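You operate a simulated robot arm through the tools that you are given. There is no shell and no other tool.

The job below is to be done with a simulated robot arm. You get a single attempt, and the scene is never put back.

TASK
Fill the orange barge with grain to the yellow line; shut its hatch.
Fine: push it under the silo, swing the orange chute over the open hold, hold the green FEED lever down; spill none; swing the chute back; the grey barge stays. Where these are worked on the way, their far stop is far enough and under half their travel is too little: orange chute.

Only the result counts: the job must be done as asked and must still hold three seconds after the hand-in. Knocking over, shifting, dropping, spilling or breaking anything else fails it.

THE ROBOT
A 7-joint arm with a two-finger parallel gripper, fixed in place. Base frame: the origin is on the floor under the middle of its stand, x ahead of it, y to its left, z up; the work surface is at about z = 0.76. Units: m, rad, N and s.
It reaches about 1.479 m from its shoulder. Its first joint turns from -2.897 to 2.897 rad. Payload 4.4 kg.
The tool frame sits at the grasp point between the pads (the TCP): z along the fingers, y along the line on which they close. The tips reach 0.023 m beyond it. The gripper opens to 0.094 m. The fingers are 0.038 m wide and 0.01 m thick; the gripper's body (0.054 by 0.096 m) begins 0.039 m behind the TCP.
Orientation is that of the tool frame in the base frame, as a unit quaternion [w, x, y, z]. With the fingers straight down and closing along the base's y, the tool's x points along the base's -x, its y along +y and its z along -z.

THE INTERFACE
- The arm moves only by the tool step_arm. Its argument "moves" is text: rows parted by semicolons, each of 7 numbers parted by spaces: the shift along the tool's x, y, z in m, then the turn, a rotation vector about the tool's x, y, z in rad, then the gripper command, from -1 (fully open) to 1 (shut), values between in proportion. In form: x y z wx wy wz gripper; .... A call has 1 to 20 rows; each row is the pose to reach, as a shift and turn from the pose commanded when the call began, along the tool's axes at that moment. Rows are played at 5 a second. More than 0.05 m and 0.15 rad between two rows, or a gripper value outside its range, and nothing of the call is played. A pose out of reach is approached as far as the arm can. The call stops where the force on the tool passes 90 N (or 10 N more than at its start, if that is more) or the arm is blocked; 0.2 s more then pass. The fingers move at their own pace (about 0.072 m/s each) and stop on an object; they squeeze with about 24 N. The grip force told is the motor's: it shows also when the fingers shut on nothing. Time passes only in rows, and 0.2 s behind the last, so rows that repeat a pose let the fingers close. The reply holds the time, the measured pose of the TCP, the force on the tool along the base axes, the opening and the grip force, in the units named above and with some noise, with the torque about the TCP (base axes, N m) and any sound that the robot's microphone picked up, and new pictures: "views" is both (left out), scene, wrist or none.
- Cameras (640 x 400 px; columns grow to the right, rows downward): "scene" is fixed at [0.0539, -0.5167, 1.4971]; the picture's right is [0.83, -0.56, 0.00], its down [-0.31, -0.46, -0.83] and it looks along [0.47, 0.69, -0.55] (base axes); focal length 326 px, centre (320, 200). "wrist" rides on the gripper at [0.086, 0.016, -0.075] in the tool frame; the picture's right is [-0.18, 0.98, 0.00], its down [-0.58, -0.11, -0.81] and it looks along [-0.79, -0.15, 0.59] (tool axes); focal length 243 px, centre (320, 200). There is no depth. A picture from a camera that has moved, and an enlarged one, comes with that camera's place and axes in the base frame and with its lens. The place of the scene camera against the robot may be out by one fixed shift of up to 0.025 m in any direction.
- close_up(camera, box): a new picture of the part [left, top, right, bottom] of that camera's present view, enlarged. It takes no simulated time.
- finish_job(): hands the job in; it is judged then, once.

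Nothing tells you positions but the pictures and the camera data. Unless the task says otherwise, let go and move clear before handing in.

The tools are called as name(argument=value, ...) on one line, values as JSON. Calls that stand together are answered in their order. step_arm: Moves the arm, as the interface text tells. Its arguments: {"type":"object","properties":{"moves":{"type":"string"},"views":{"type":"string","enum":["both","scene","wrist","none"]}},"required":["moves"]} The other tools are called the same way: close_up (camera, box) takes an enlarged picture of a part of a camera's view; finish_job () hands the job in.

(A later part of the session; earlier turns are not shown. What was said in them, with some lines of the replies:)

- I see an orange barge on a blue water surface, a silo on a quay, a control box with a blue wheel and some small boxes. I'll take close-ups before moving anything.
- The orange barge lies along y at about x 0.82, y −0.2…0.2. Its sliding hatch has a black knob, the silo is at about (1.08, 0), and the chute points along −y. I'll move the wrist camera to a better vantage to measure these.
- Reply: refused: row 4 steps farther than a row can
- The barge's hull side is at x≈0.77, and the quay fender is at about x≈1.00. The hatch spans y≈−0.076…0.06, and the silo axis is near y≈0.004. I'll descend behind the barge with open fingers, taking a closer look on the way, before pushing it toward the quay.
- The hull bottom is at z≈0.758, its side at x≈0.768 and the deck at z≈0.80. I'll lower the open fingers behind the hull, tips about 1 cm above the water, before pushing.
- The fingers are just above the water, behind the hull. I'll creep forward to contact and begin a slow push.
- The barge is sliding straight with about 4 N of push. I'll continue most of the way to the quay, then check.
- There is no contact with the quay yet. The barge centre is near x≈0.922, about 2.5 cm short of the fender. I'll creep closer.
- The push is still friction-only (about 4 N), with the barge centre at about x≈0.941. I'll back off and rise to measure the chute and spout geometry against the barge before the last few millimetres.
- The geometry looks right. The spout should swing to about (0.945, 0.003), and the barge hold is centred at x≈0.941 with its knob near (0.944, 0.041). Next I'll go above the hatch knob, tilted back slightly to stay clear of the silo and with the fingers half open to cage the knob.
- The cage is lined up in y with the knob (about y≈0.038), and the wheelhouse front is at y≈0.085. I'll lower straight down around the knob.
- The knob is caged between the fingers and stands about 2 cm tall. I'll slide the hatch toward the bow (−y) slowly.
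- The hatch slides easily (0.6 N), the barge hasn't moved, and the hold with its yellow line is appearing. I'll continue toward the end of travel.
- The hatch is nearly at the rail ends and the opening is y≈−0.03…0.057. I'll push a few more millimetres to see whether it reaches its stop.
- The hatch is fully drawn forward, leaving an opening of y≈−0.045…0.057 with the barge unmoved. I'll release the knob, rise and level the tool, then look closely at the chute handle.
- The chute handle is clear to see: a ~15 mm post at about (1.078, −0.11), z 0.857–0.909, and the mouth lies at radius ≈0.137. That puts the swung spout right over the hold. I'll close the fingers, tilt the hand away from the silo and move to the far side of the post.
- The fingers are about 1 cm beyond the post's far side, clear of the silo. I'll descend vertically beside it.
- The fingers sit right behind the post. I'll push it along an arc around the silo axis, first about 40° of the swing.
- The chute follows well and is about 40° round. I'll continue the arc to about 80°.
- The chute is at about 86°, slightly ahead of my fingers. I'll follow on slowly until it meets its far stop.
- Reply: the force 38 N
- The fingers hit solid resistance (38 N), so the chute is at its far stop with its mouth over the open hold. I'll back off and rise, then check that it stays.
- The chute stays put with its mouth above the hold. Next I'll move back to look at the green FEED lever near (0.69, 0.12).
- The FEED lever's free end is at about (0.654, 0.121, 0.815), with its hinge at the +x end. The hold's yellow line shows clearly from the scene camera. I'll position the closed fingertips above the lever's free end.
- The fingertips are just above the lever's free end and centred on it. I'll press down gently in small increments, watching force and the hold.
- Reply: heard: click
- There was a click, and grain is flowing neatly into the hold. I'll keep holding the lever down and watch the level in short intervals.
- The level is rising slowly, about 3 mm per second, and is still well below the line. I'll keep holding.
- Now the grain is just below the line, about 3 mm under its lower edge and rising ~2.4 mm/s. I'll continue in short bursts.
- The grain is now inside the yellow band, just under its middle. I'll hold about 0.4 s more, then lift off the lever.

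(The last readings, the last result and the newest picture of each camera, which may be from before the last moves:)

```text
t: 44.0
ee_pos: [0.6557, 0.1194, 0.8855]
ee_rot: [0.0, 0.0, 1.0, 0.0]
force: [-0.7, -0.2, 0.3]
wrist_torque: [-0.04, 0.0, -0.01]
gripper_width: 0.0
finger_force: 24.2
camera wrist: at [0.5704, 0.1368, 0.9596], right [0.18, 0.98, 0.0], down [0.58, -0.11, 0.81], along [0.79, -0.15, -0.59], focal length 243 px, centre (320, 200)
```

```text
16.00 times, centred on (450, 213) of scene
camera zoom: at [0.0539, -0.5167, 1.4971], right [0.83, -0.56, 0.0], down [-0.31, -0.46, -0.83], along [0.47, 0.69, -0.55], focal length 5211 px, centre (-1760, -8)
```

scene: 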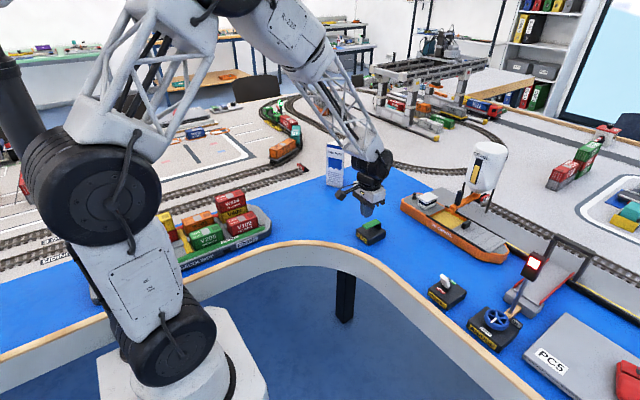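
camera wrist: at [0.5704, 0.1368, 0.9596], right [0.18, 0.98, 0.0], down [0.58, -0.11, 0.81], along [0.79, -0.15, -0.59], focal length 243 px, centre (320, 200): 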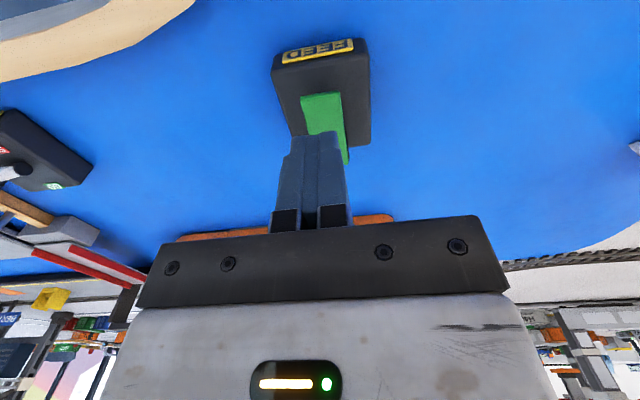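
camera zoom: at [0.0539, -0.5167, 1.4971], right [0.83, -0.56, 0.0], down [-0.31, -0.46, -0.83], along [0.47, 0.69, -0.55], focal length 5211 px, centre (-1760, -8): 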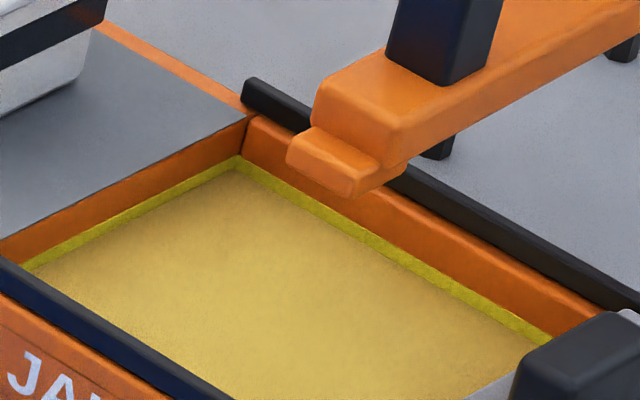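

The grain sits at the middle of the yellow line and the flow has stopped. Next is swinging the chute back: I'll bring the closed fingers to the +y side of the handle, with the hand leaning away from the silo.

step_arm(moves="0 0 -0.04 0 0 0 1; 0 0 -0.08 0 0 0 1; -0.03 -0.0077 -0.115 0 0 0 1; -0.07 -0.018 -0.115 0 0 0 1; -0.11 -0.028 -0.115 -0.042 -0.042 0 1; -0.15 -0.0385 -0.115 -0.083 -0.083 0 1; -0.19 -0.0487 -0.115 -0.125 -0.125 0 1; -0.23 -0.059 -0.115 -0.167 -0.167 0 1; -0.27 -0.069 -0.115 -0.208 -0.208 0 1; -0.31 -0.0794 -0.115 -0.25 -0.25 0 1; -0.31 -0.0794 -0.115 -0.25 -0.25 0 1", views="both")

close_up(camera="wrist", box=[180, 0, 540, 247])

close_up(camera="scene", box=[400, 130, 560, 255])

```text
t: 46.4
ee_pos: [0.9657, 0.0403, 1.0007]
ee_rot: [0.126, -0.001, 0.984, 0.125]
force: [0.6, -0.4, -0.1]
wrist_torque: [0.01, 0.01, -0.02]
gripper_width: 0.0003
finger_force: 23.7
camera wrist: at [0.8631, 0.0413, 1.0539], right [0.15, 0.95, 0.29], down [0.37, -0.32, 0.87], along [0.92, -0.02, -0.4], focal length 243 px, centre (320, 200)
```

scene: 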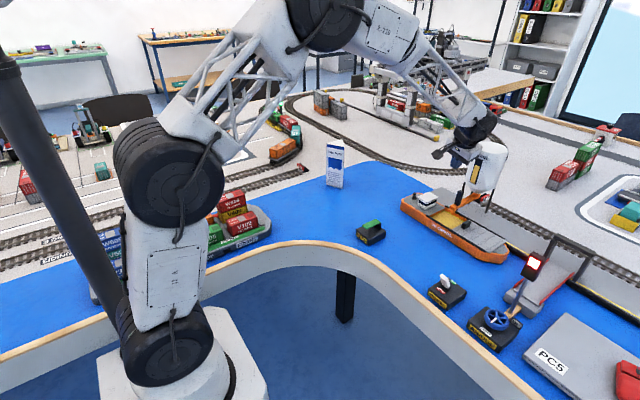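
wrist: 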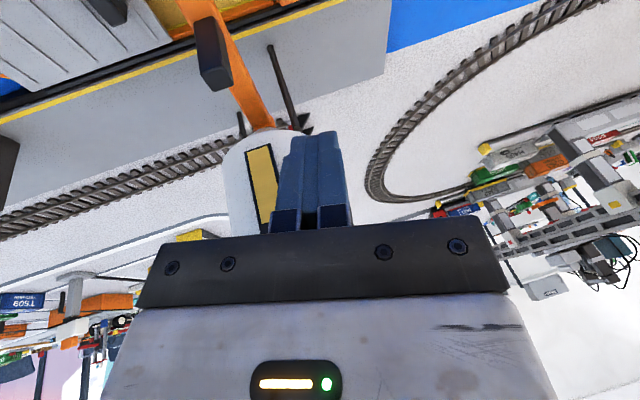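

```text
1.62 times, centred on (360, 124) of wrist
camera zoom: at [0.8631, 0.0413, 1.0539], right [0.15, 0.95, 0.29], down [0.37, -0.32, 0.87], along [0.92, -0.02, -0.4], focal length 393 px, centre (255, 324)
```

zoom: 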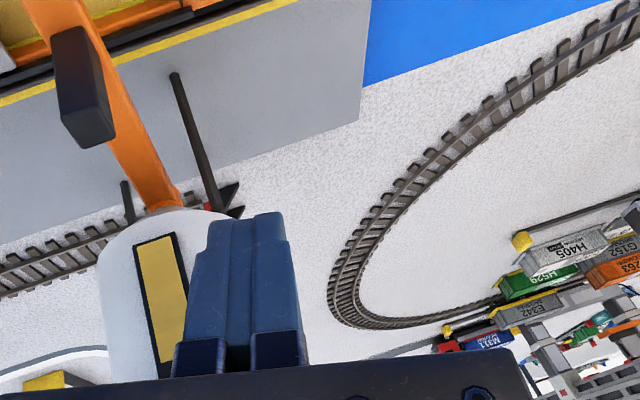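

```text
3.20 times, centred on (480, 192) of scene
camera zoom: at [0.0539, -0.5167, 1.4971], right [0.83, -0.56, 0.0], down [-0.31, -0.46, -0.83], along [0.47, 0.69, -0.55], focal length 1042 px, centre (-192, 224)
```

zoom: 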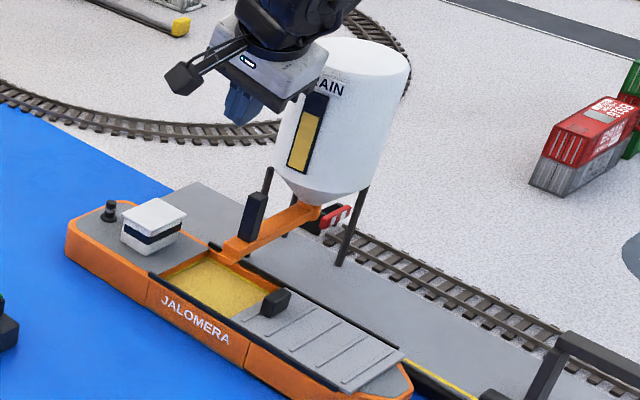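

The post top is at about (0.966, 0.002). I'll lower the fingers vertically on its +y side.

step_arm(moves="0.0088 -0.0097 0.0334 0 0 0 1; 0.0175 -0.0194 0.0669 0 0 0 1; 0.0263 -0.0291 0.1003 0 0 0 1; 0.0263 -0.0291 0.1003 0 0 0 1", views="both")

close_up(camera="wrist", box=[130, 0, 450, 220])

close_up(camera="scene", box=[400, 130, 560, 255])

```text
t: 47.4
ee_pos: [0.9656, 0.0376, 0.8938]
ee_rot: [0.125, -0.001, 0.984, 0.124]
force: [-0.5, 1.0, -0.5]
wrist_torque: [0.01, -0.02, 0.0]
gripper_width: 0.0
finger_force: 23.9
camera wrist: at [0.8633, 0.0382, 0.9458], right [0.15, 0.95, 0.29], down [0.37, -0.32, 0.87], along [0.92, -0.02, -0.4], focal length 243 px, centre (320, 200)
```

scene: 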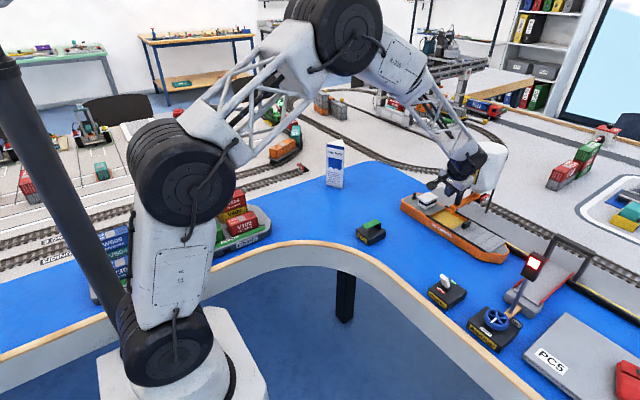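
wrist: 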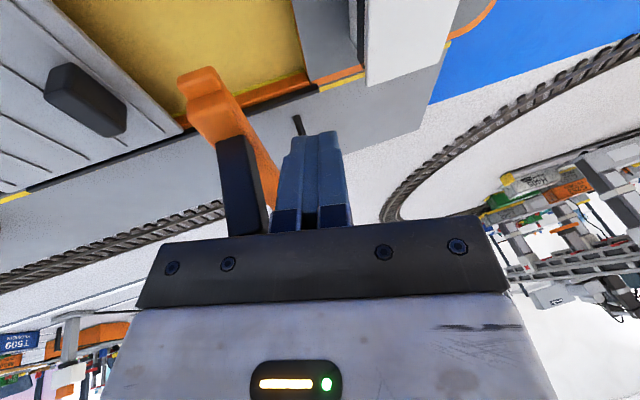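

```text
1.82 times, centred on (290, 110) of wrist
camera zoom: at [0.8633, 0.0382, 0.9458], right [0.15, 0.95, 0.29], down [0.37, -0.32, 0.87], along [0.92, -0.02, -0.4], focal length 441 px, centre (374, 364)
```

zoom: 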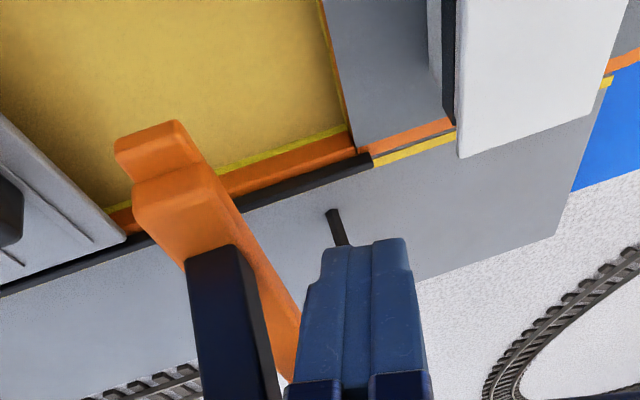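

```text
3.20 times, centred on (480, 192) of scene
camera zoom: at [0.0539, -0.5167, 1.4971], right [0.83, -0.56, 0.0], down [-0.31, -0.46, -0.83], along [0.47, 0.69, -0.55], focal length 1042 px, centre (-192, 224)
```

zoom: 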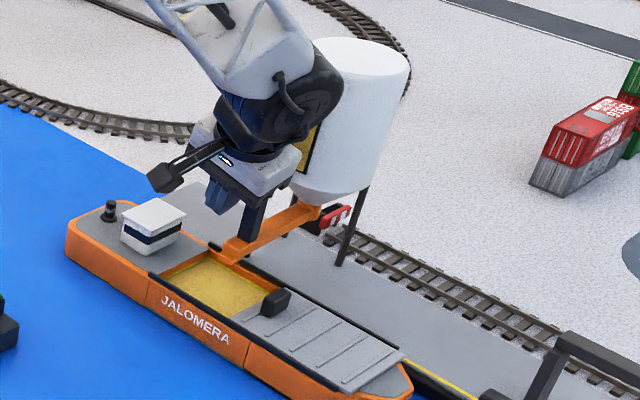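

The fingers are beside the post. I'll push the chute back along the arc, first about 40°.

step_arm(moves="-0.0004 -0.0123 -0.0031 0 0 0 1; 0.0006 -0.0201 -0.0054 0 0 0 1; 0.0015 -0.028 -0.0077 0 0 0 1; 0.0015 -0.0362 -0.0099 0 0 0 1; 0.0014 -0.0446 -0.012 0 0 0 1; 0.0002 -0.0532 -0.014 0 0 0 1; -0.0016 -0.0618 -0.0157 0 0 0 1; -0.0044 -0.0706 -0.0173 0 0 0 1; -0.0076 -0.0793 -0.0187 0 0 0 1", views="both")

close_up(camera="wrist", box=[130, 0, 450, 220])

close_up(camera="scene", box=[400, 130, 560, 255])

```text
t: 49.4
ee_pos: [0.9724, -0.0461, 0.8921]
ee_rot: [0.124, -0.001, 0.984, 0.124]
force: [0.1, 0.6, 0.4]
wrist_torque: [-0.02, 0.03, 0.01]
gripper_width: 0.0001
finger_force: 24.0
camera wrist: at [0.8689, -0.0443, 0.9461], right [0.15, 0.95, 0.29], down [0.37, -0.32, 0.87], along [0.92, -0.02, -0.4], focal length 243 px, centre (320, 200)
```

scene: 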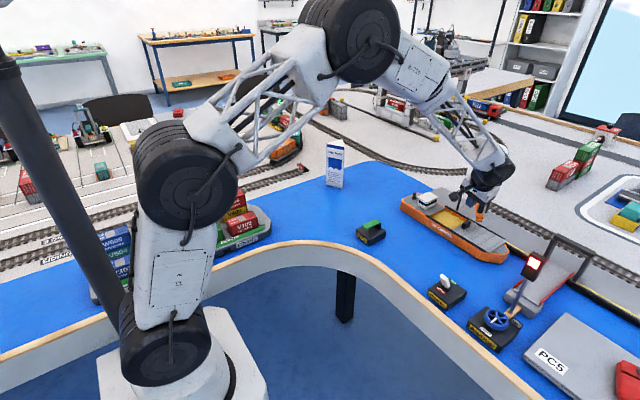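
wrist: 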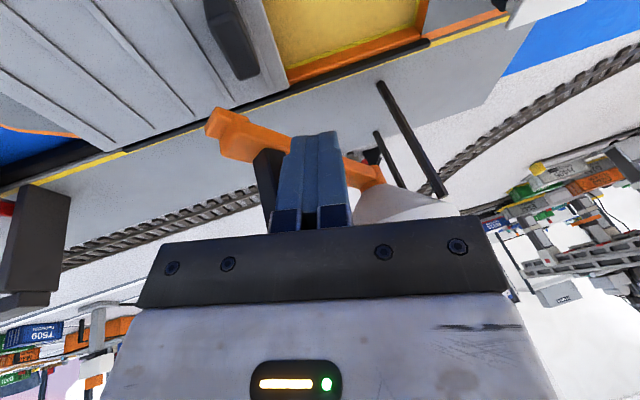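

```text
1.82 times, centred on (290, 110) of wrist
camera zoom: at [0.8689, -0.0443, 0.9461], right [0.15, 0.95, 0.29], down [0.37, -0.32, 0.87], along [0.92, -0.02, -0.4], focal length 441 px, centre (374, 364)
```

zoom: 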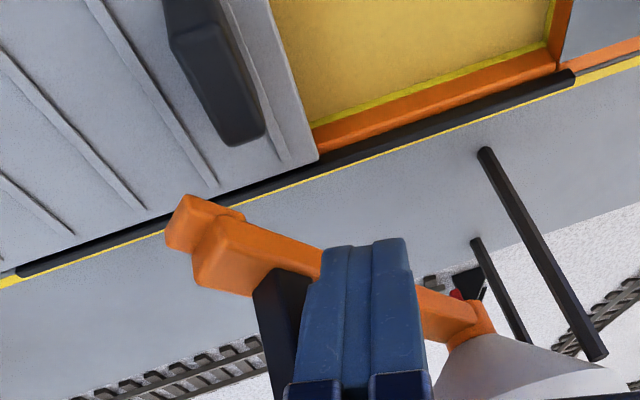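

```text
3.20 times, centred on (480, 192) of scene
camera zoom: at [0.0539, -0.5167, 1.4971], right [0.83, -0.56, 0.0], down [-0.31, -0.46, -0.83], along [0.47, 0.69, -0.55], focal length 1042 px, centre (-192, 224)
```

zoom: 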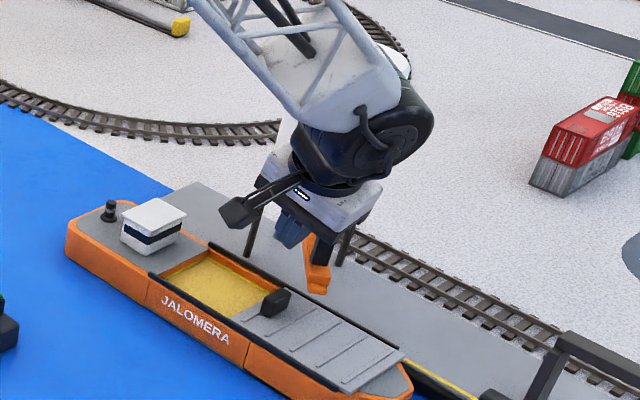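

The chute is moving back smoothly. I'll continue the arc toward its home position.

step_arm(moves="-0.0042 -0.0086 -0.0012 0 0 0 1; -0.0092 -0.017 -0.002 0 0 0 1; -0.0153 -0.0253 -0.0026 0 0 0 1; -0.0218 -0.0329 -0.0029 0 0 0 1; -0.0296 -0.0402 -0.0028 0 0 0 1; -0.0375 -0.0468 -0.0024 0 0 0 1; -0.0467 -0.0528 -0.0016 0 0 0 1; -0.0561 -0.0579 -0.0005 0 0 0 1", views="both")

close_up(camera="wrist", box=[130, 30, 450, 250])

close_up(camera="scene", box=[420, 130, 580, 255])

```text
t: 51.2
ee_pos: [1.0282, -0.103, 0.8937]
ee_rot: [0.125, 0.0, 0.984, 0.125]
force: [0.4, 0.0, 0.1]
wrist_torque: [0.03, -0.02, 0.02]
gripper_width: 0.0
finger_force: 24.2
camera wrist: at [0.925, -0.1018, 0.9462], right [0.15, 0.95, 0.29], down [0.37, -0.32, 0.87], along [0.92, -0.02, -0.4], focal length 243 px, centre (320, 200)
```

scene: 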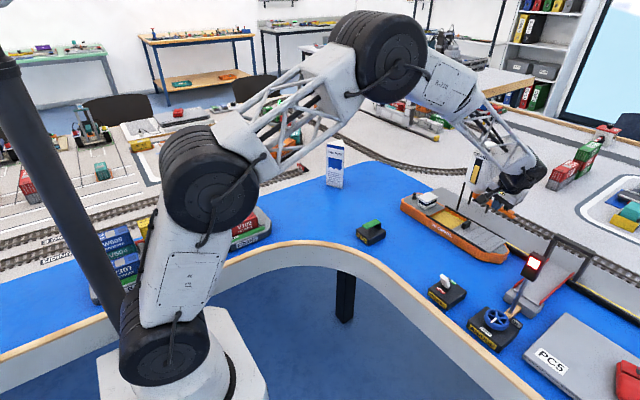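
wrist: 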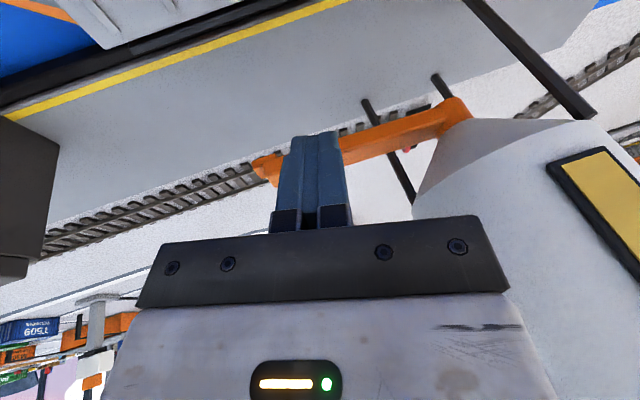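

```text
1.82 times, centred on (290, 140) of wrist
camera zoom: at [0.925, -0.1018, 0.9462], right [0.15, 0.95, 0.29], down [0.37, -0.32, 0.87], along [0.92, -0.02, -0.4], focal length 441 px, centre (374, 309)
```

zoom: 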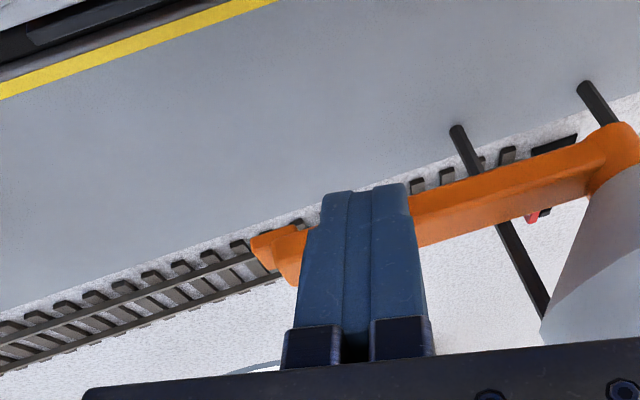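

```text
3.20 times, centred on (500, 192) of scene
camera zoom: at [0.0539, -0.5167, 1.4971], right [0.83, -0.56, 0.0], down [-0.31, -0.46, -0.83], along [0.47, 0.69, -0.55], focal length 1042 px, centre (-256, 224)
```

zoom: 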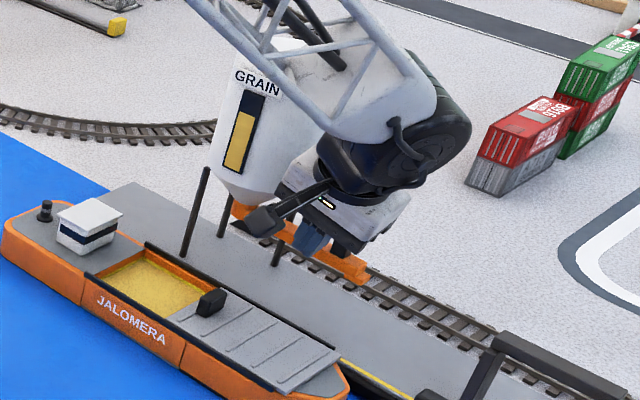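

Almost home. I'll push the last few degrees until it meets the home stop.

step_arm(moves="-0.0052 -0.0021 0.0008 0 0 0 1; -0.0103 -0.0042 0.0016 0 0 0 1; -0.0155 -0.0061 0.0024 0 0 0 1; -0.0208 -0.0077 0.0034 0 0 0 1; -0.023 -0.008 0.0039 0 0 0 1", views="both")

close_up(camera="wrist", box=[130, 30, 450, 250])

close_up(camera="scene", box=[420, 130, 580, 255])

```text
t: 52.4
ee_pos: [1.0498, -0.1103, 0.8913]
ee_rot: [0.123, -0.001, 0.985, 0.125]
force: [-57.0, 9.7, 18.7]
wrist_torque: [0.48, 0.55, 0.48]
gripper_width: 0.0002
finger_force: 23.6
camera wrist: at [0.9474, -0.1088, 0.9455], right [0.15, 0.95, 0.29], down [0.37, -0.32, 0.87], along [0.92, -0.02, -0.4], focal length 243 px, centre (320, 200)
```

scene: 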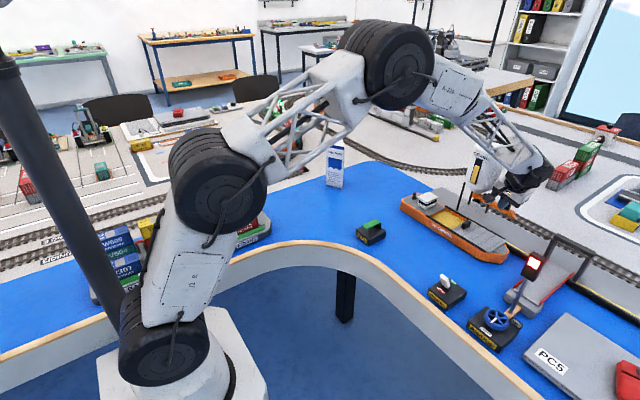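
wrist: 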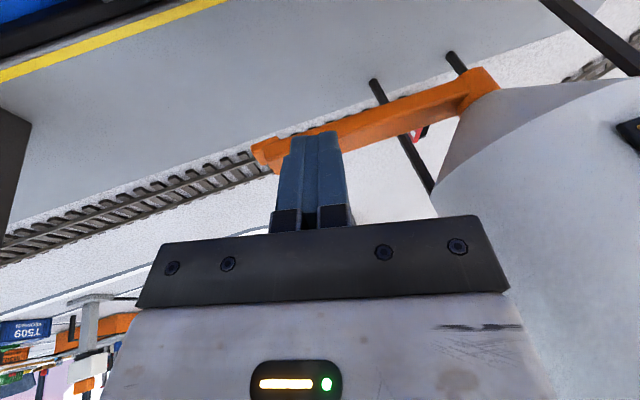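

```text
1.82 times, centred on (290, 140) of wrist
camera zoom: at [0.9474, -0.1088, 0.9455], right [0.15, 0.95, 0.29], down [0.37, -0.32, 0.87], along [0.92, -0.02, -0.4], focal length 441 px, centre (374, 309)
```

zoom: 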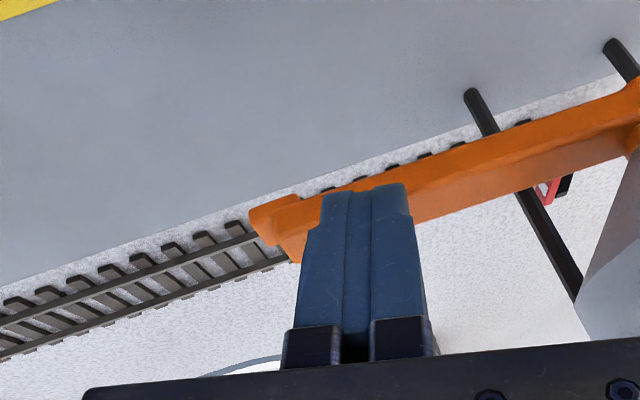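

```text
3.20 times, centred on (500, 192) of scene
camera zoom: at [0.0539, -0.5167, 1.4971], right [0.83, -0.56, 0.0], down [-0.31, -0.46, -0.83], along [0.47, 0.69, -0.55], focal length 1042 px, centre (-256, 224)
```

zoom: 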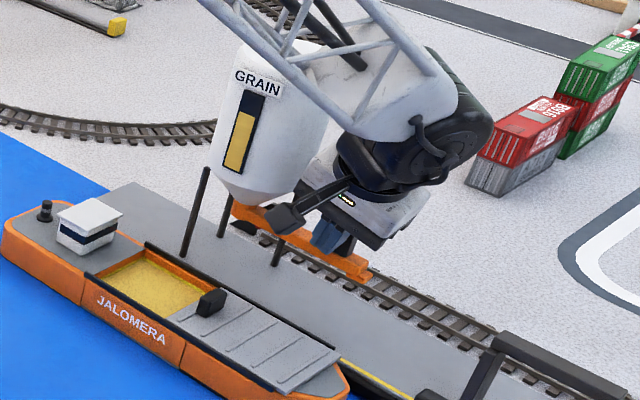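

The chute is firmly against its home stop. I'll back away, rise and level the tool.

step_arm(moves="0.0097 0.0003 -0.0024 0 0 0 1; 0.0242 0.0008 -0.0061 0 0 0 1; 0.0193 0.0107 -0.0448 0 0 0 1; 0.0192 0.0208 -0.0848 0.06 0.06 0 1; 0.0312 0.0288 -0.1179 0.12 0.12 0 1; 0.0312 0.0288 -0.1179 0.19 0.19 0 1; 0.0312 0.0288 -0.1179 0.25 0.25 0 1; 0.0312 0.0288 -0.1179 0.25 0.25 0 1", views="both")

close_up(camera="wrist", box=[180, 0, 500, 220])

close_up(camera="scene", box=[400, 150, 540, 255])

```text
t: 54.2
ee_pos: [0.9905, -0.1129, 1.0031]
ee_rot: [0.0, -0.001, 1.0, 0.001]
force: [-0.7, 0.1, -0.2]
wrist_torque: [0.0, 0.01, -0.02]
gripper_width: 0.0
finger_force: 24.3
camera wrist: at [0.9045, -0.0936, 1.0778], right [0.18, 0.98, 0.0], down [0.58, -0.11, 0.81], along [0.79, -0.15, -0.59], focal length 243 px, centre (320, 200)
```

scene: 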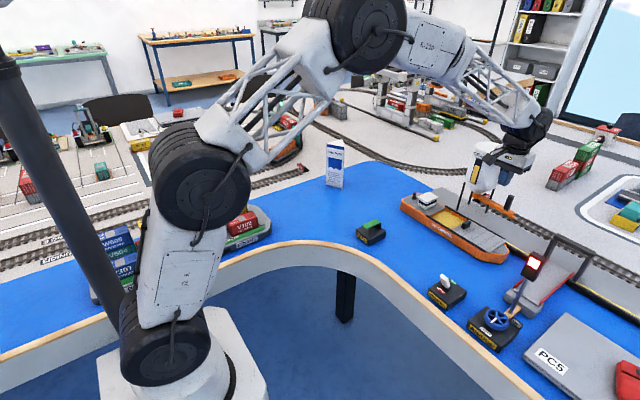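
wrist: 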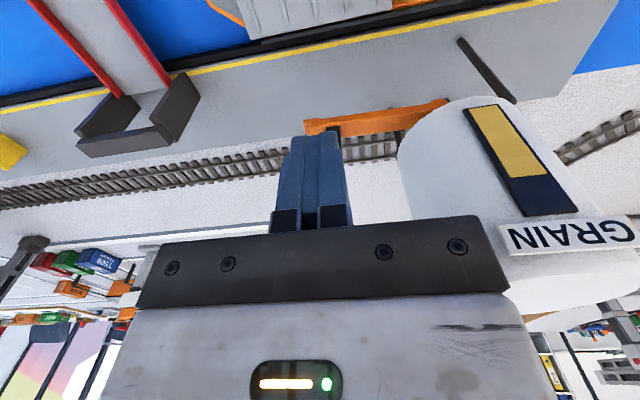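

```text
1.82 times, centred on (340, 110) of wrist
camera zoom: at [0.9045, -0.0936, 1.0778], right [0.18, 0.98, 0.0], down [0.58, -0.11, 0.81], along [0.79, -0.15, -0.59], focal length 441 px, centre (284, 364)
```

zoom: 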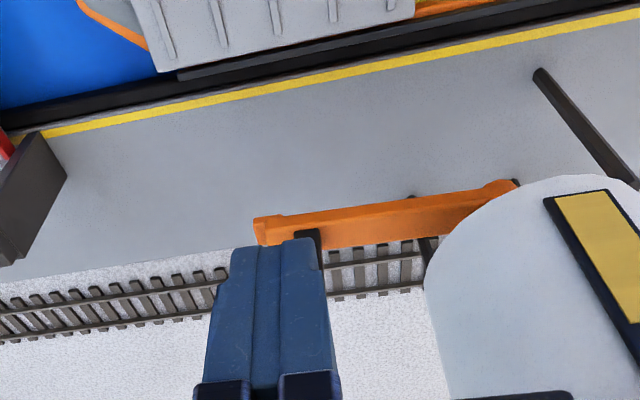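

```text
3.81 times, centred on (470, 202) of scene
camera zoom: at [0.0539, -0.5167, 1.4971], right [0.83, -0.56, 0.0], down [-0.31, -0.46, -0.83], along [0.47, 0.69, -0.55], focal length 1241 px, centre (-251, 190)
```

zoom: 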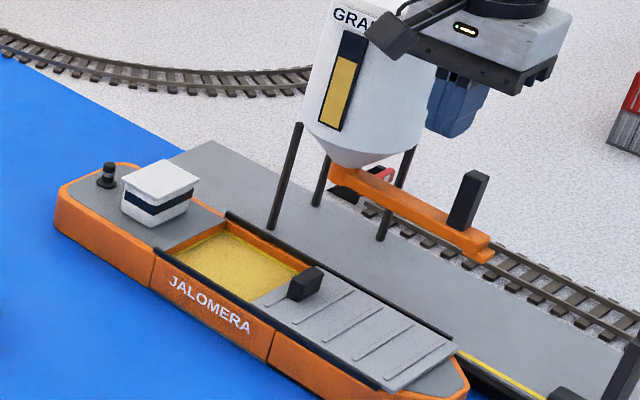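

The chute is home again and the grain is at the line. Next I'll come down with closed fingers just forward of the hatch knob to push it shut.

step_arm(moves="0.016 0.006 0.02 0 -0.1 0 1; 0.032 0.012 0.045 0 -0.2 0 1; 0.0485 0.0184 0.07 0 -0.3 0 1; 0.0485 0.0184 0.07 0 -0.3 0 1", views="both")

close_up(camera="wrist", box=[180, 0, 500, 220])

close_up(camera="scene", box=[400, 150, 540, 255])

```text
t: 55.2
ee_pos: [0.943, -0.0907, 0.9329]
ee_rot: [0.151, 0.001, 0.989, 0.001]
force: [-0.4, 0.5, 0.9]
wrist_torque: [0.0, 0.01, -0.02]
gripper_width: 0.0
finger_force: 24.1
camera wrist: at [0.838, -0.0746, 0.9782], right [0.18, 0.98, 0.05], down [0.32, -0.11, 0.94], along [0.93, -0.15, -0.33], focal length 243 px, centre (320, 200)
```

scene: 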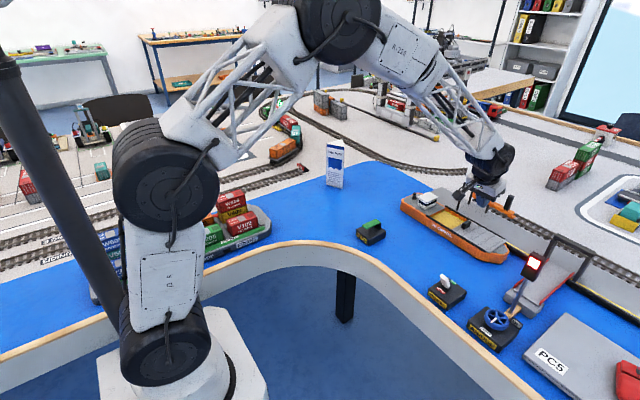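
wrist: 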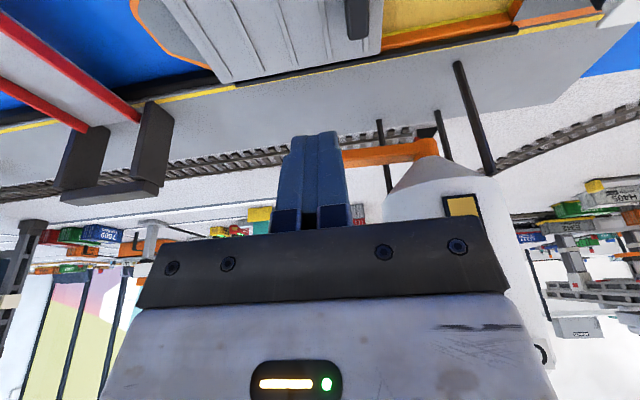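

```text
1.82 times, centred on (340, 110) of wrist
camera zoom: at [0.838, -0.0746, 0.9782], right [0.18, 0.98, 0.05], down [0.32, -0.11, 0.94], along [0.93, -0.15, -0.33], focal length 441 px, centre (284, 364)
```

zoom: 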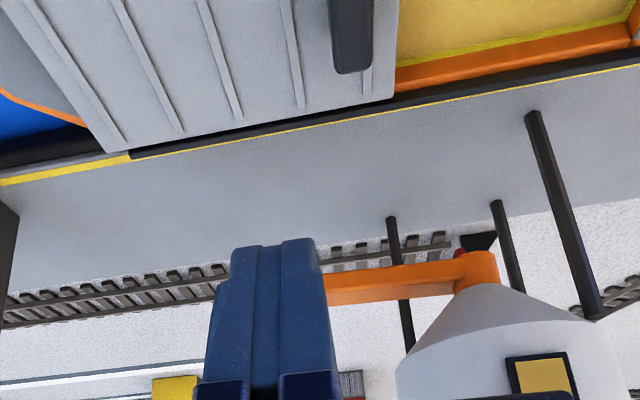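

```text
3.81 times, centred on (470, 202) of scene
camera zoom: at [0.0539, -0.5167, 1.4971], right [0.83, -0.56, 0.0], down [-0.31, -0.46, -0.83], along [0.47, 0.69, -0.55], focal length 1241 px, centre (-251, 190)
```

zoom: 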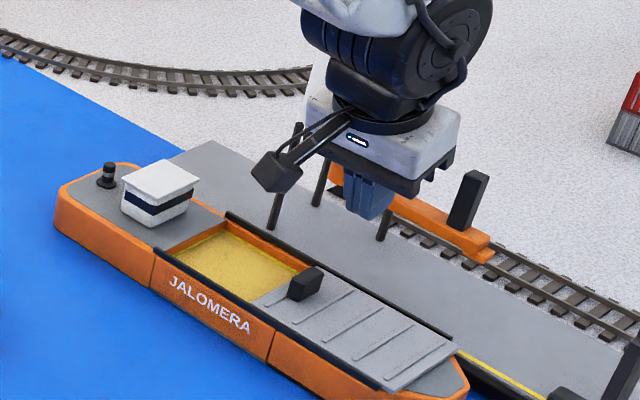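

step_arm(moves="0.0089 -0.004 0.0287 0 0 0 1; 0.0177 -0.004 0.0573 0 0 0 1; 0.0236 -0.004 0.0764 0 0 0 1; 0.0272 -0.004 0.0879 0 0 0 1; 0.0272 -0.004 0.0879 0 0 0 1", views="both")

close_up(camera="wrist", box=[180, 0, 500, 220])

close_up(camera="scene", box=[400, 150, 540, 255])

```text
t: 56.4
ee_pos: [0.9421, -0.0954, 0.8421]
ee_rot: [0.149, 0.0, 0.989, 0.0]
force: [0.2, -0.2, 0.6]
wrist_torque: [-0.03, -0.01, 0.03]
gripper_width: 0.0
finger_force: 24.2
camera wrist: at [0.8377, -0.0787, 0.8869], right [0.18, 0.98, 0.05], down [0.32, -0.11, 0.94], along [0.93, -0.15, -0.33], focal length 243 px, centre (320, 200)
```

scene: 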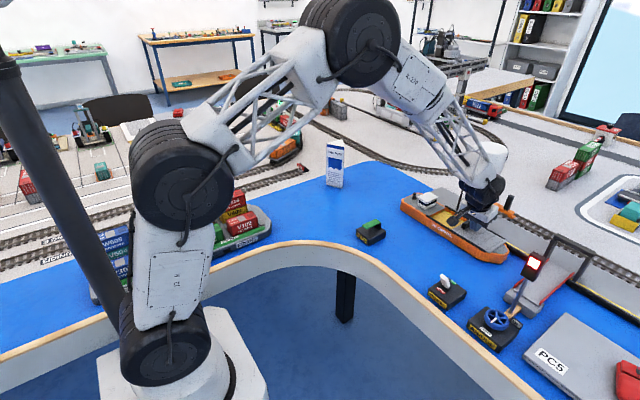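
wrist: 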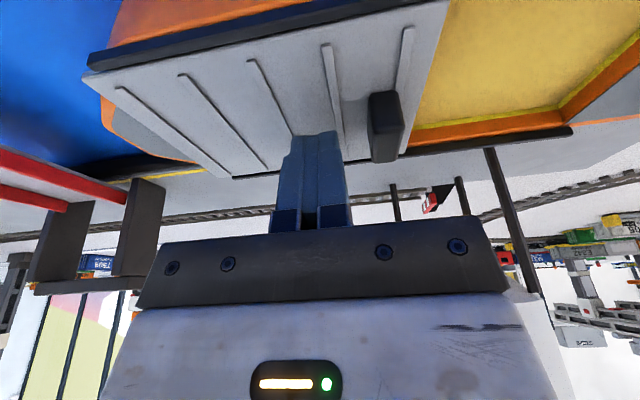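

```text
1.82 times, centred on (340, 110) of wrist
camera zoom: at [0.8377, -0.0787, 0.8869], right [0.18, 0.98, 0.05], down [0.32, -0.11, 0.94], along [0.93, -0.15, -0.33], focal length 441 px, centre (284, 364)
```

zoom: 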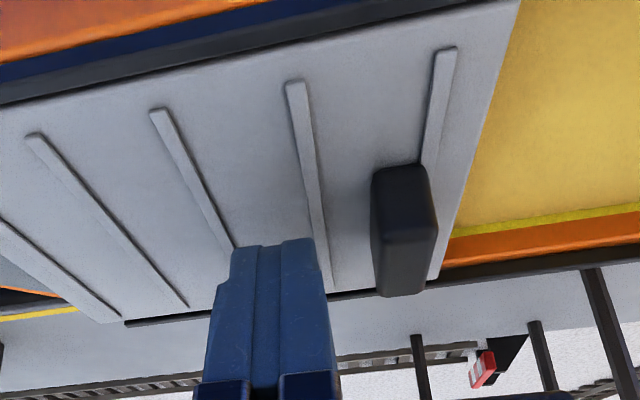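

```text
3.81 times, centred on (470, 202) of scene
camera zoom: at [0.0539, -0.5167, 1.4971], right [0.83, -0.56, 0.0], down [-0.31, -0.46, -0.83], along [0.47, 0.69, -0.55], focal length 1241 px, centre (-251, 190)
```

zoom: 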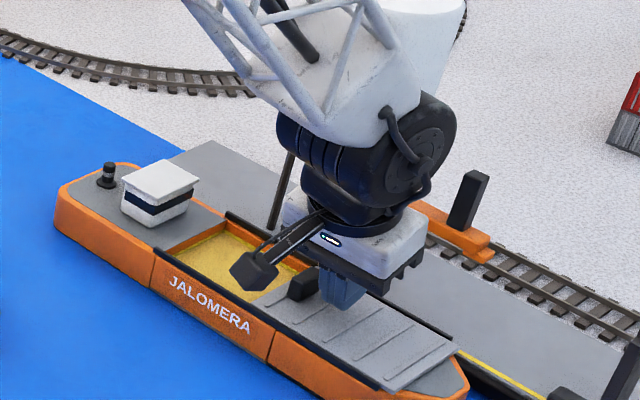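

The fingers are behind the knob on its bow side. I'll slide the hatch closed (+y).

step_arm(moves="0 0.009 0 0 0 0 1; 0 0.017 0 0 0 0 1; 0 0.025 0 0 0 0 1; 0 0.033 0 0 0 0 1; 0 0.041 0 0 0 0 1; 0 0.049 0 0 0 0 1; 0 0.057 0 0 0 0 1; 0 0.065 0 0 0 0 1; 0 0.073 0 0 0 0 1; 0 0.081 0 0 0 0 1; 0 0.089 0 0 0 0 1; 0 0.097 0 0 0 0 1; 0 0.103 0 0 0 0 1", views="both")

close_up(camera="wrist", box=[180, 0, 500, 220])

close_up(camera="scene", box=[400, 150, 540, 255])

```text
t: 59.2
ee_pos: [0.9408, 0.0071, 0.8417]
ee_rot: [0.149, 0.0, 0.989, 0.0]
force: [-0.1, -0.7, -0.6]
wrist_torque: [0.0, 0.01, -0.01]
gripper_width: 0.0
finger_force: 23.8
camera wrist: at [0.8374, 0.0249, 0.8867], right [0.18, 0.98, 0.05], down [0.32, -0.11, 0.94], along [0.93, -0.15, -0.33], focal length 243 px, centre (320, 200)
```

scene: 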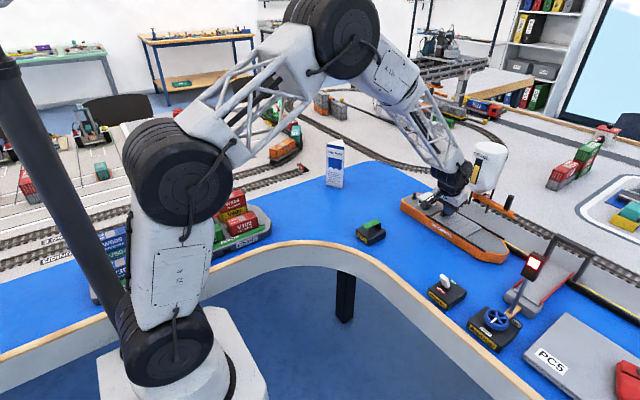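
wrist: 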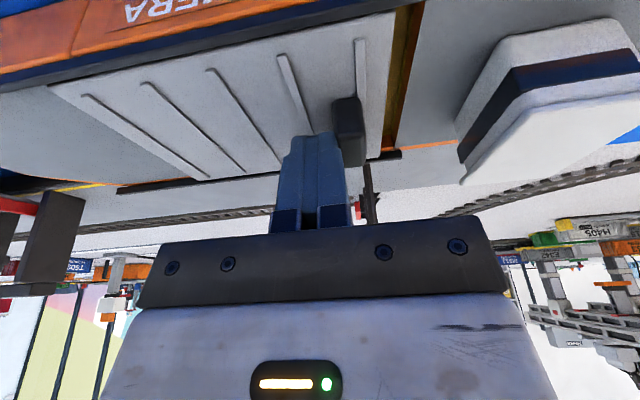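

```text
1.82 times, centred on (340, 110) of wrist
camera zoom: at [0.8374, 0.0249, 0.8867], right [0.18, 0.98, 0.05], down [0.32, -0.11, 0.94], along [0.93, -0.15, -0.33], focal length 441 px, centre (284, 364)
```

zoom: 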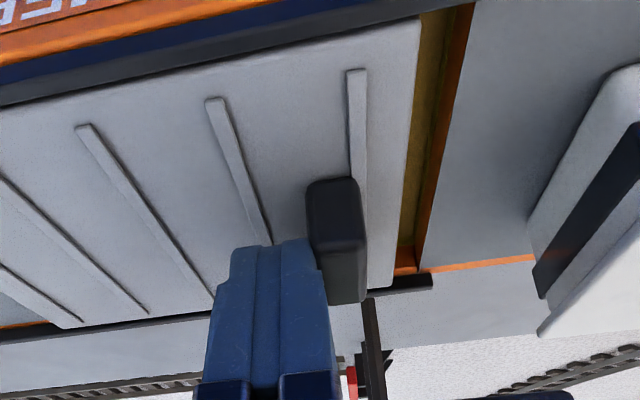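

```text
3.81 times, centred on (470, 202) of scene
camera zoom: at [0.0539, -0.5167, 1.4971], right [0.83, -0.56, 0.0], down [-0.31, -0.46, -0.83], along [0.47, 0.69, -0.55], focal length 1241 px, centre (-251, 190)
```

zoom: 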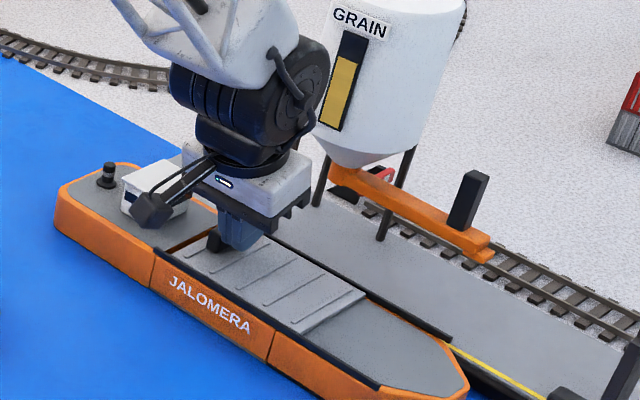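

About 12 mm of gap is left. I'll creep the rest of the way.

step_arm(moves="0 0.004 0 0 0 0 1; 0 0.008 0 0 0 0 1; 0 0.01 0 0 0 0 1", views="wrist")

close_up(camera="wrist", box=[280, 0, 480, 140])

```text
t: 60.0
ee_pos: [0.9419, 0.0177, 0.8397]
ee_rot: [0.149, 0.0, 0.989, -0.001]
force: [-1.2, -0.8, 0.1]
wrist_torque: [0.01, 0.02, -0.01]
gripper_width: 0.0001
finger_force: 24.0
camera wrist: at [0.8381, 0.0346, 0.8869], right [0.18, 0.98, 0.05], down [0.32, -0.11, 0.94], along [0.93, -0.15, -0.33], focal length 243 px, centre (320, 200)
```

wrist: 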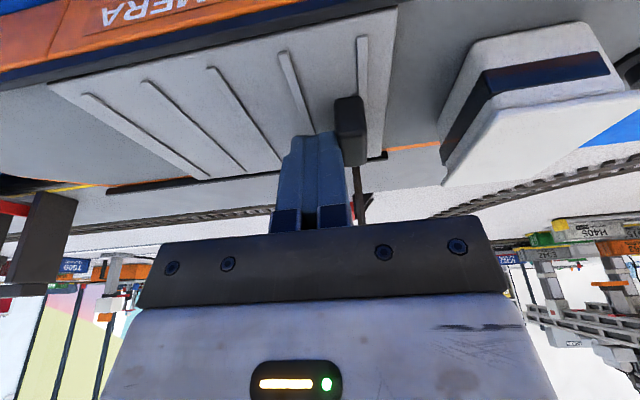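

```text
2.86 times, centred on (380, 70) of wrist
camera zoom: at [0.8381, 0.0346, 0.8869], right [0.18, 0.98, 0.05], down [0.32, -0.11, 0.94], along [0.93, -0.15, -0.33], focal length 693 px, centre (149, 571)
```

zoom: 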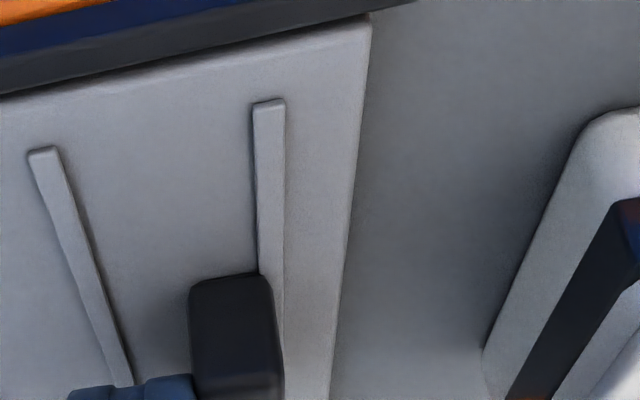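

The hold is covered, but the hatch edge looks about 5 mm short of its original closed position. I'll keep nudging until it stops.

step_arm(moves="0 0.002 0 0 0 0 1; 0 0.003 0 0 0 0 1", views="none")

step_arm(moves="0 0.001 0 0 0 0 1; 0 0.002 0 0 0 0 1", views="wrist")

close_up(camera="scene", box=[400, 150, 540, 255])

```text
t: 60.6
ee_pos: [0.9417, 0.0206, 0.8415]
ee_rot: [0.149, 0.0, 0.989, 0.0]
force: [-0.4, 0.3, -0.1]
wrist_torque: [0.0, 0.03, -0.01]
gripper_width: 0.0002
finger_force: 23.7
```

```text
t: 61.2
ee_pos: [0.9428, 0.0226, 0.8411]
ee_rot: [0.15, 0.0, 0.989, 0.001]
force: [-0.1, 1.1, 0.2]
wrist_torque: [0.02, -0.03, -0.03]
gripper_width: 0.0
finger_force: 24.3
camera wrist: at [0.8379, 0.0395, 0.8866], right [0.18, 0.98, 0.05], down [0.32, -0.11, 0.94], along [0.93, -0.15, -0.33], focal length 243 px, centre (320, 200)
```

wrist: 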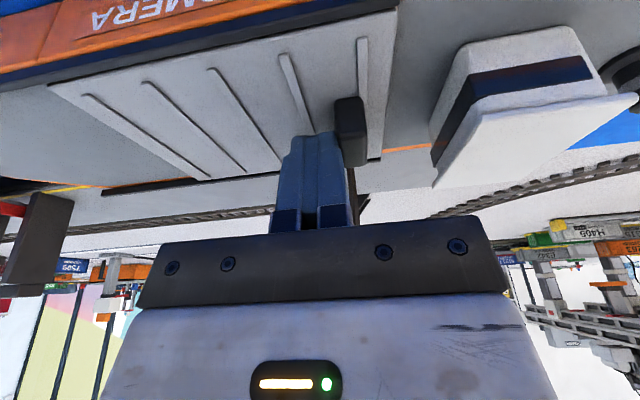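

```text
3.81 times, centred on (470, 202) of scene
camera zoom: at [0.0539, -0.5167, 1.4971], right [0.83, -0.56, 0.0], down [-0.31, -0.46, -0.83], along [0.47, 0.69, -0.55], focal length 1241 px, centre (-251, 190)
```

zoom: 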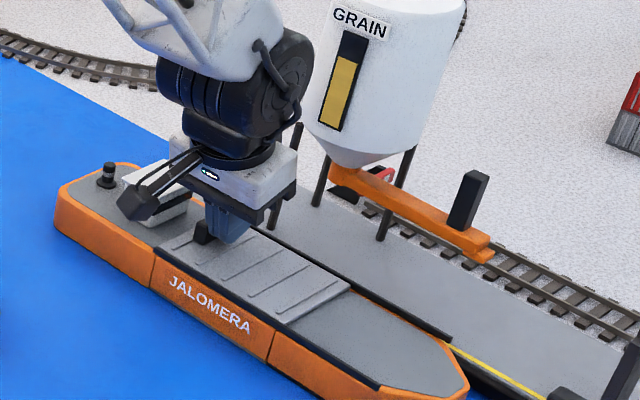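

close_up(camera="wrist", box=[180, 0, 480, 187])

step_arm(moves="0 0.0015 0 0 0 0 1; 0 0.003 0 0 0 0 1; 0 0.003 0 0 0 0 1", views="wrist")

close_up(camera="wrist", box=[180, 0, 480, 187])

```text
2.13 times, centred on (330, 94) of wrist
camera zoom: at [0.8379, 0.0395, 0.8866], right [0.18, 0.98, 0.05], down [0.32, -0.11, 0.94], along [0.93, -0.15, -0.33], focal length 518 px, centre (299, 427)
```

zoom: 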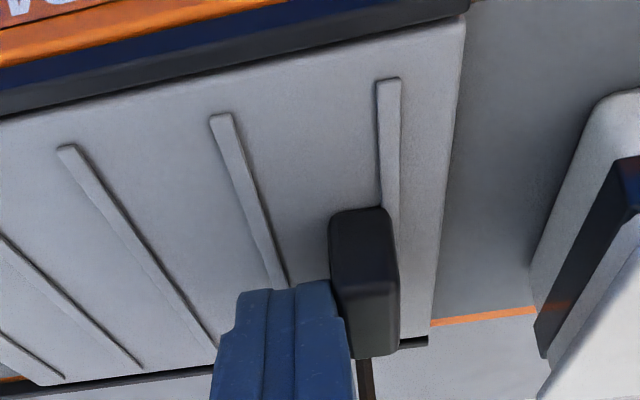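

```text
t: 62.0
ee_pos: [0.9436, 0.0245, 0.8408]
ee_rot: [0.149, 0.001, 0.989, 0.0]
force: [0.4, -4.2, 0.8]
wrist_torque: [-0.02, -0.01, -0.02]
gripper_width: 0.0
finger_force: 23.9
camera wrist: at [0.838, 0.0423, 0.8868], right [0.18, 0.98, 0.05], down [0.32, -0.11, 0.94], along [0.93, -0.15, -0.33], focal length 243 px, centre (320, 200)
```

wrist: 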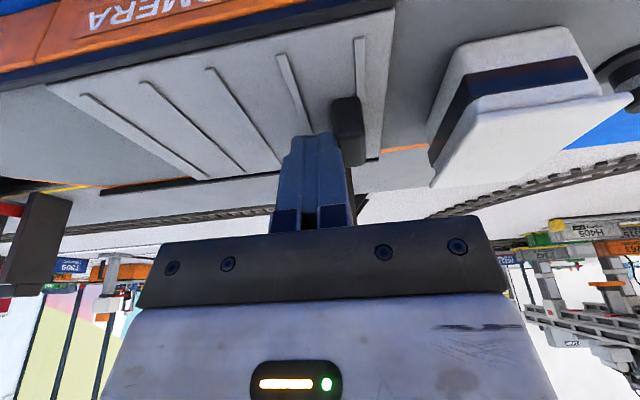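

```text
2.13 times, centred on (330, 94) of wrist
camera zoom: at [0.838, 0.0423, 0.8868], right [0.18, 0.98, 0.05], down [0.32, -0.11, 0.94], along [0.93, -0.15, -0.33], focal length 518 px, centre (299, 427)
```

zoom: 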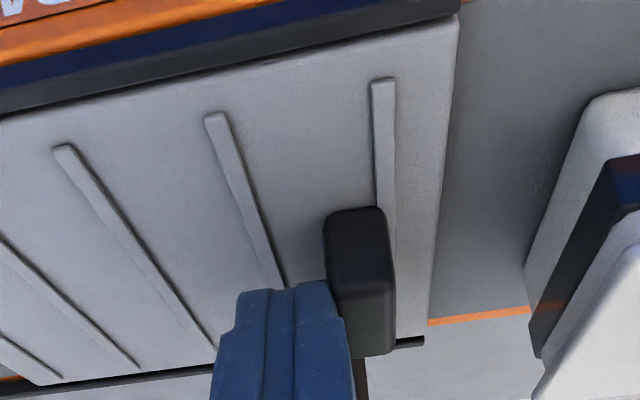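

The push now meets its stop (4 N) and the hatch edge is flush with the rail ends as it was at the start. I'll back off, rise clear and take a last look.

step_arm(moves="0 -0.006 0 0 0 0 1; 0 -0.014 0 0 0 0 1; -0.0118 -0.014 -0.0382 0 0 0 1; -0.0236 -0.014 -0.0764 0 0.08 0 1; -0.0236 -0.014 -0.12 0 0.16 0 1; 0.01 -0.014 -0.15 0 0.24 0 1; 0.05 -0.014 -0.17 0 0.3 0 1; 0.09 -0.014 -0.185 0 0.3 0 1; 0.13 -0.014 -0.2 0 0.3 0 1; 0.17 -0.014 -0.21 0 0.3 0 1; 0.21 -0.014 -0.22 0 0.3 0 1; 0.21 -0.014 -0.22 0 0.3 0 1", views="both")

close_up(camera="scene", box=[380, 130, 560, 270])

close_up(camera="wrist", box=[180, 30, 500, 250])

close_up(camera="scene", box=[420, 185, 490, 235])

```text
t: 64.6
ee_pos: [0.6762, 0.0107, 0.9894]
ee_rot: [0.0, 0.0, 1.0, 0.0]
force: [0.3, 1.1, -0.6]
wrist_torque: [0.04, -0.02, -0.02]
gripper_width: 0.0
finger_force: 24.3
camera wrist: at [0.5896, 0.0276, 1.064], right [0.18, 0.98, 0.0], down [0.58, -0.11, 0.81], along [0.79, -0.15, -0.59], focal length 243 px, centre (320, 200)
```

scene: 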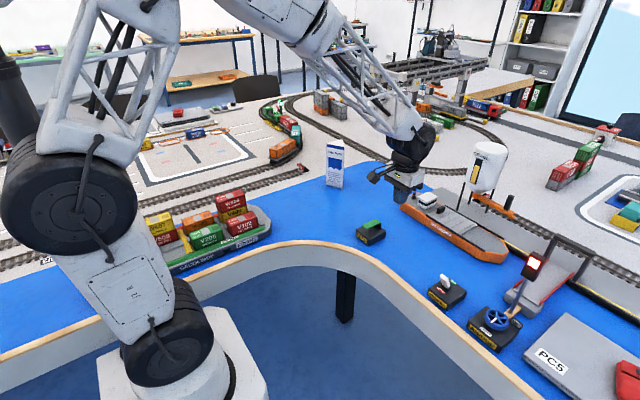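
wrist: 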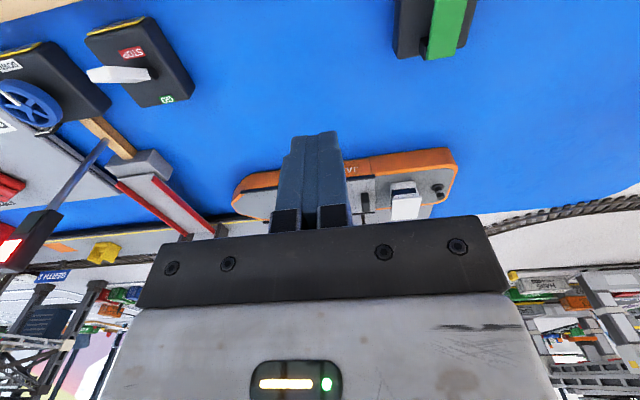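

```text
2.86 times, centred on (470, 200) of scene
camera zoom: at [0.0539, -0.5167, 1.4971], right [0.83, -0.56, 0.0], down [-0.31, -0.46, -0.83], along [0.47, 0.69, -0.55], focal length 930 px, centre (-109, 200)
```

zoom: 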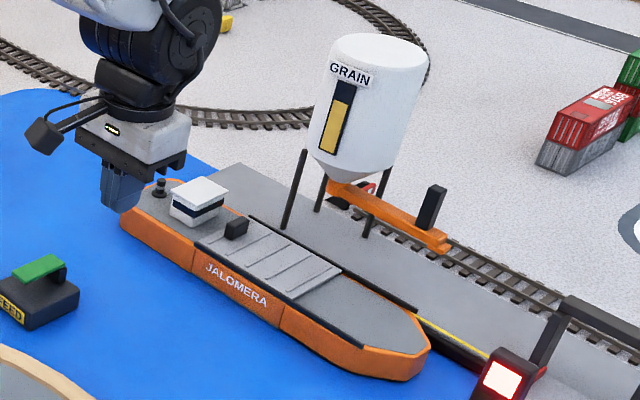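

```text
1.82 times, centred on (340, 140) of wrist
camera zoom: at [0.5896, 0.0276, 1.064], right [0.18, 0.98, 0.0], down [0.58, -0.11, 0.81], along [0.79, -0.15, -0.59], focal length 441 px, centre (284, 309)
```

zoom: 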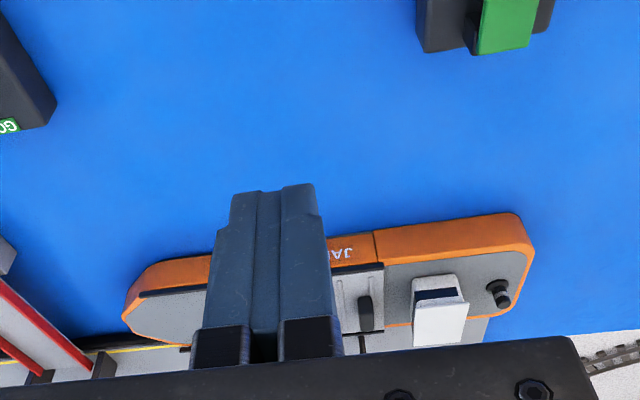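

```text
8.00 times, centred on (455, 210) of scene
camera zoom: at [0.0539, -0.5167, 1.4971], right [0.83, -0.56, 0.0], down [-0.31, -0.46, -0.83], along [0.47, 0.69, -0.55], focal length 2605 px, centre (-760, 120)
```

zoom: 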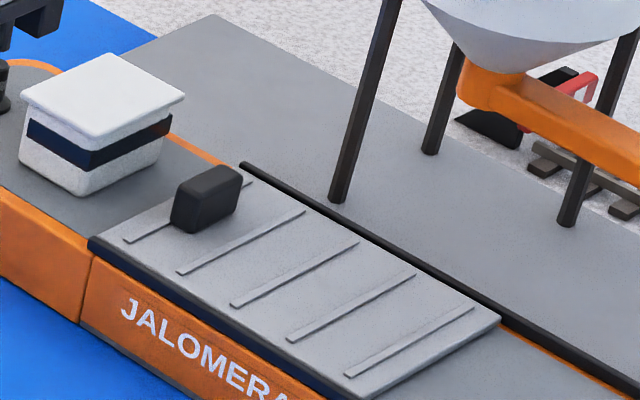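

The hatch is shut flush and the chute is back at its home stop. The FEED lever is up, I can see no spilled grain, the grey barge is untouched, and the arm is clear. I'm handing in the job.

finish_job()

```text
The job is handed in.
```

The job is handed in, but no verdict came back with it, so this is what I could see in the last pictures.

- **Barge:** it sits alongside the quay under the silo, about 1 cm off the fender.
- **Grain:** the level was at the middle of the yellow line when I let go of the FEED lever. The flow stopped, and I saw no spilled grain.
- **Chute:** I swung it to its far stop over the open hold for filling. Afterwards I pushed it back until it met its home stop.
- **Hatch:** it is shut, flush with the rail ends as it was at the start.
- **Everything else:** the grey barge and the other boxes look untouched. The gripper is empty and clear of the scene.
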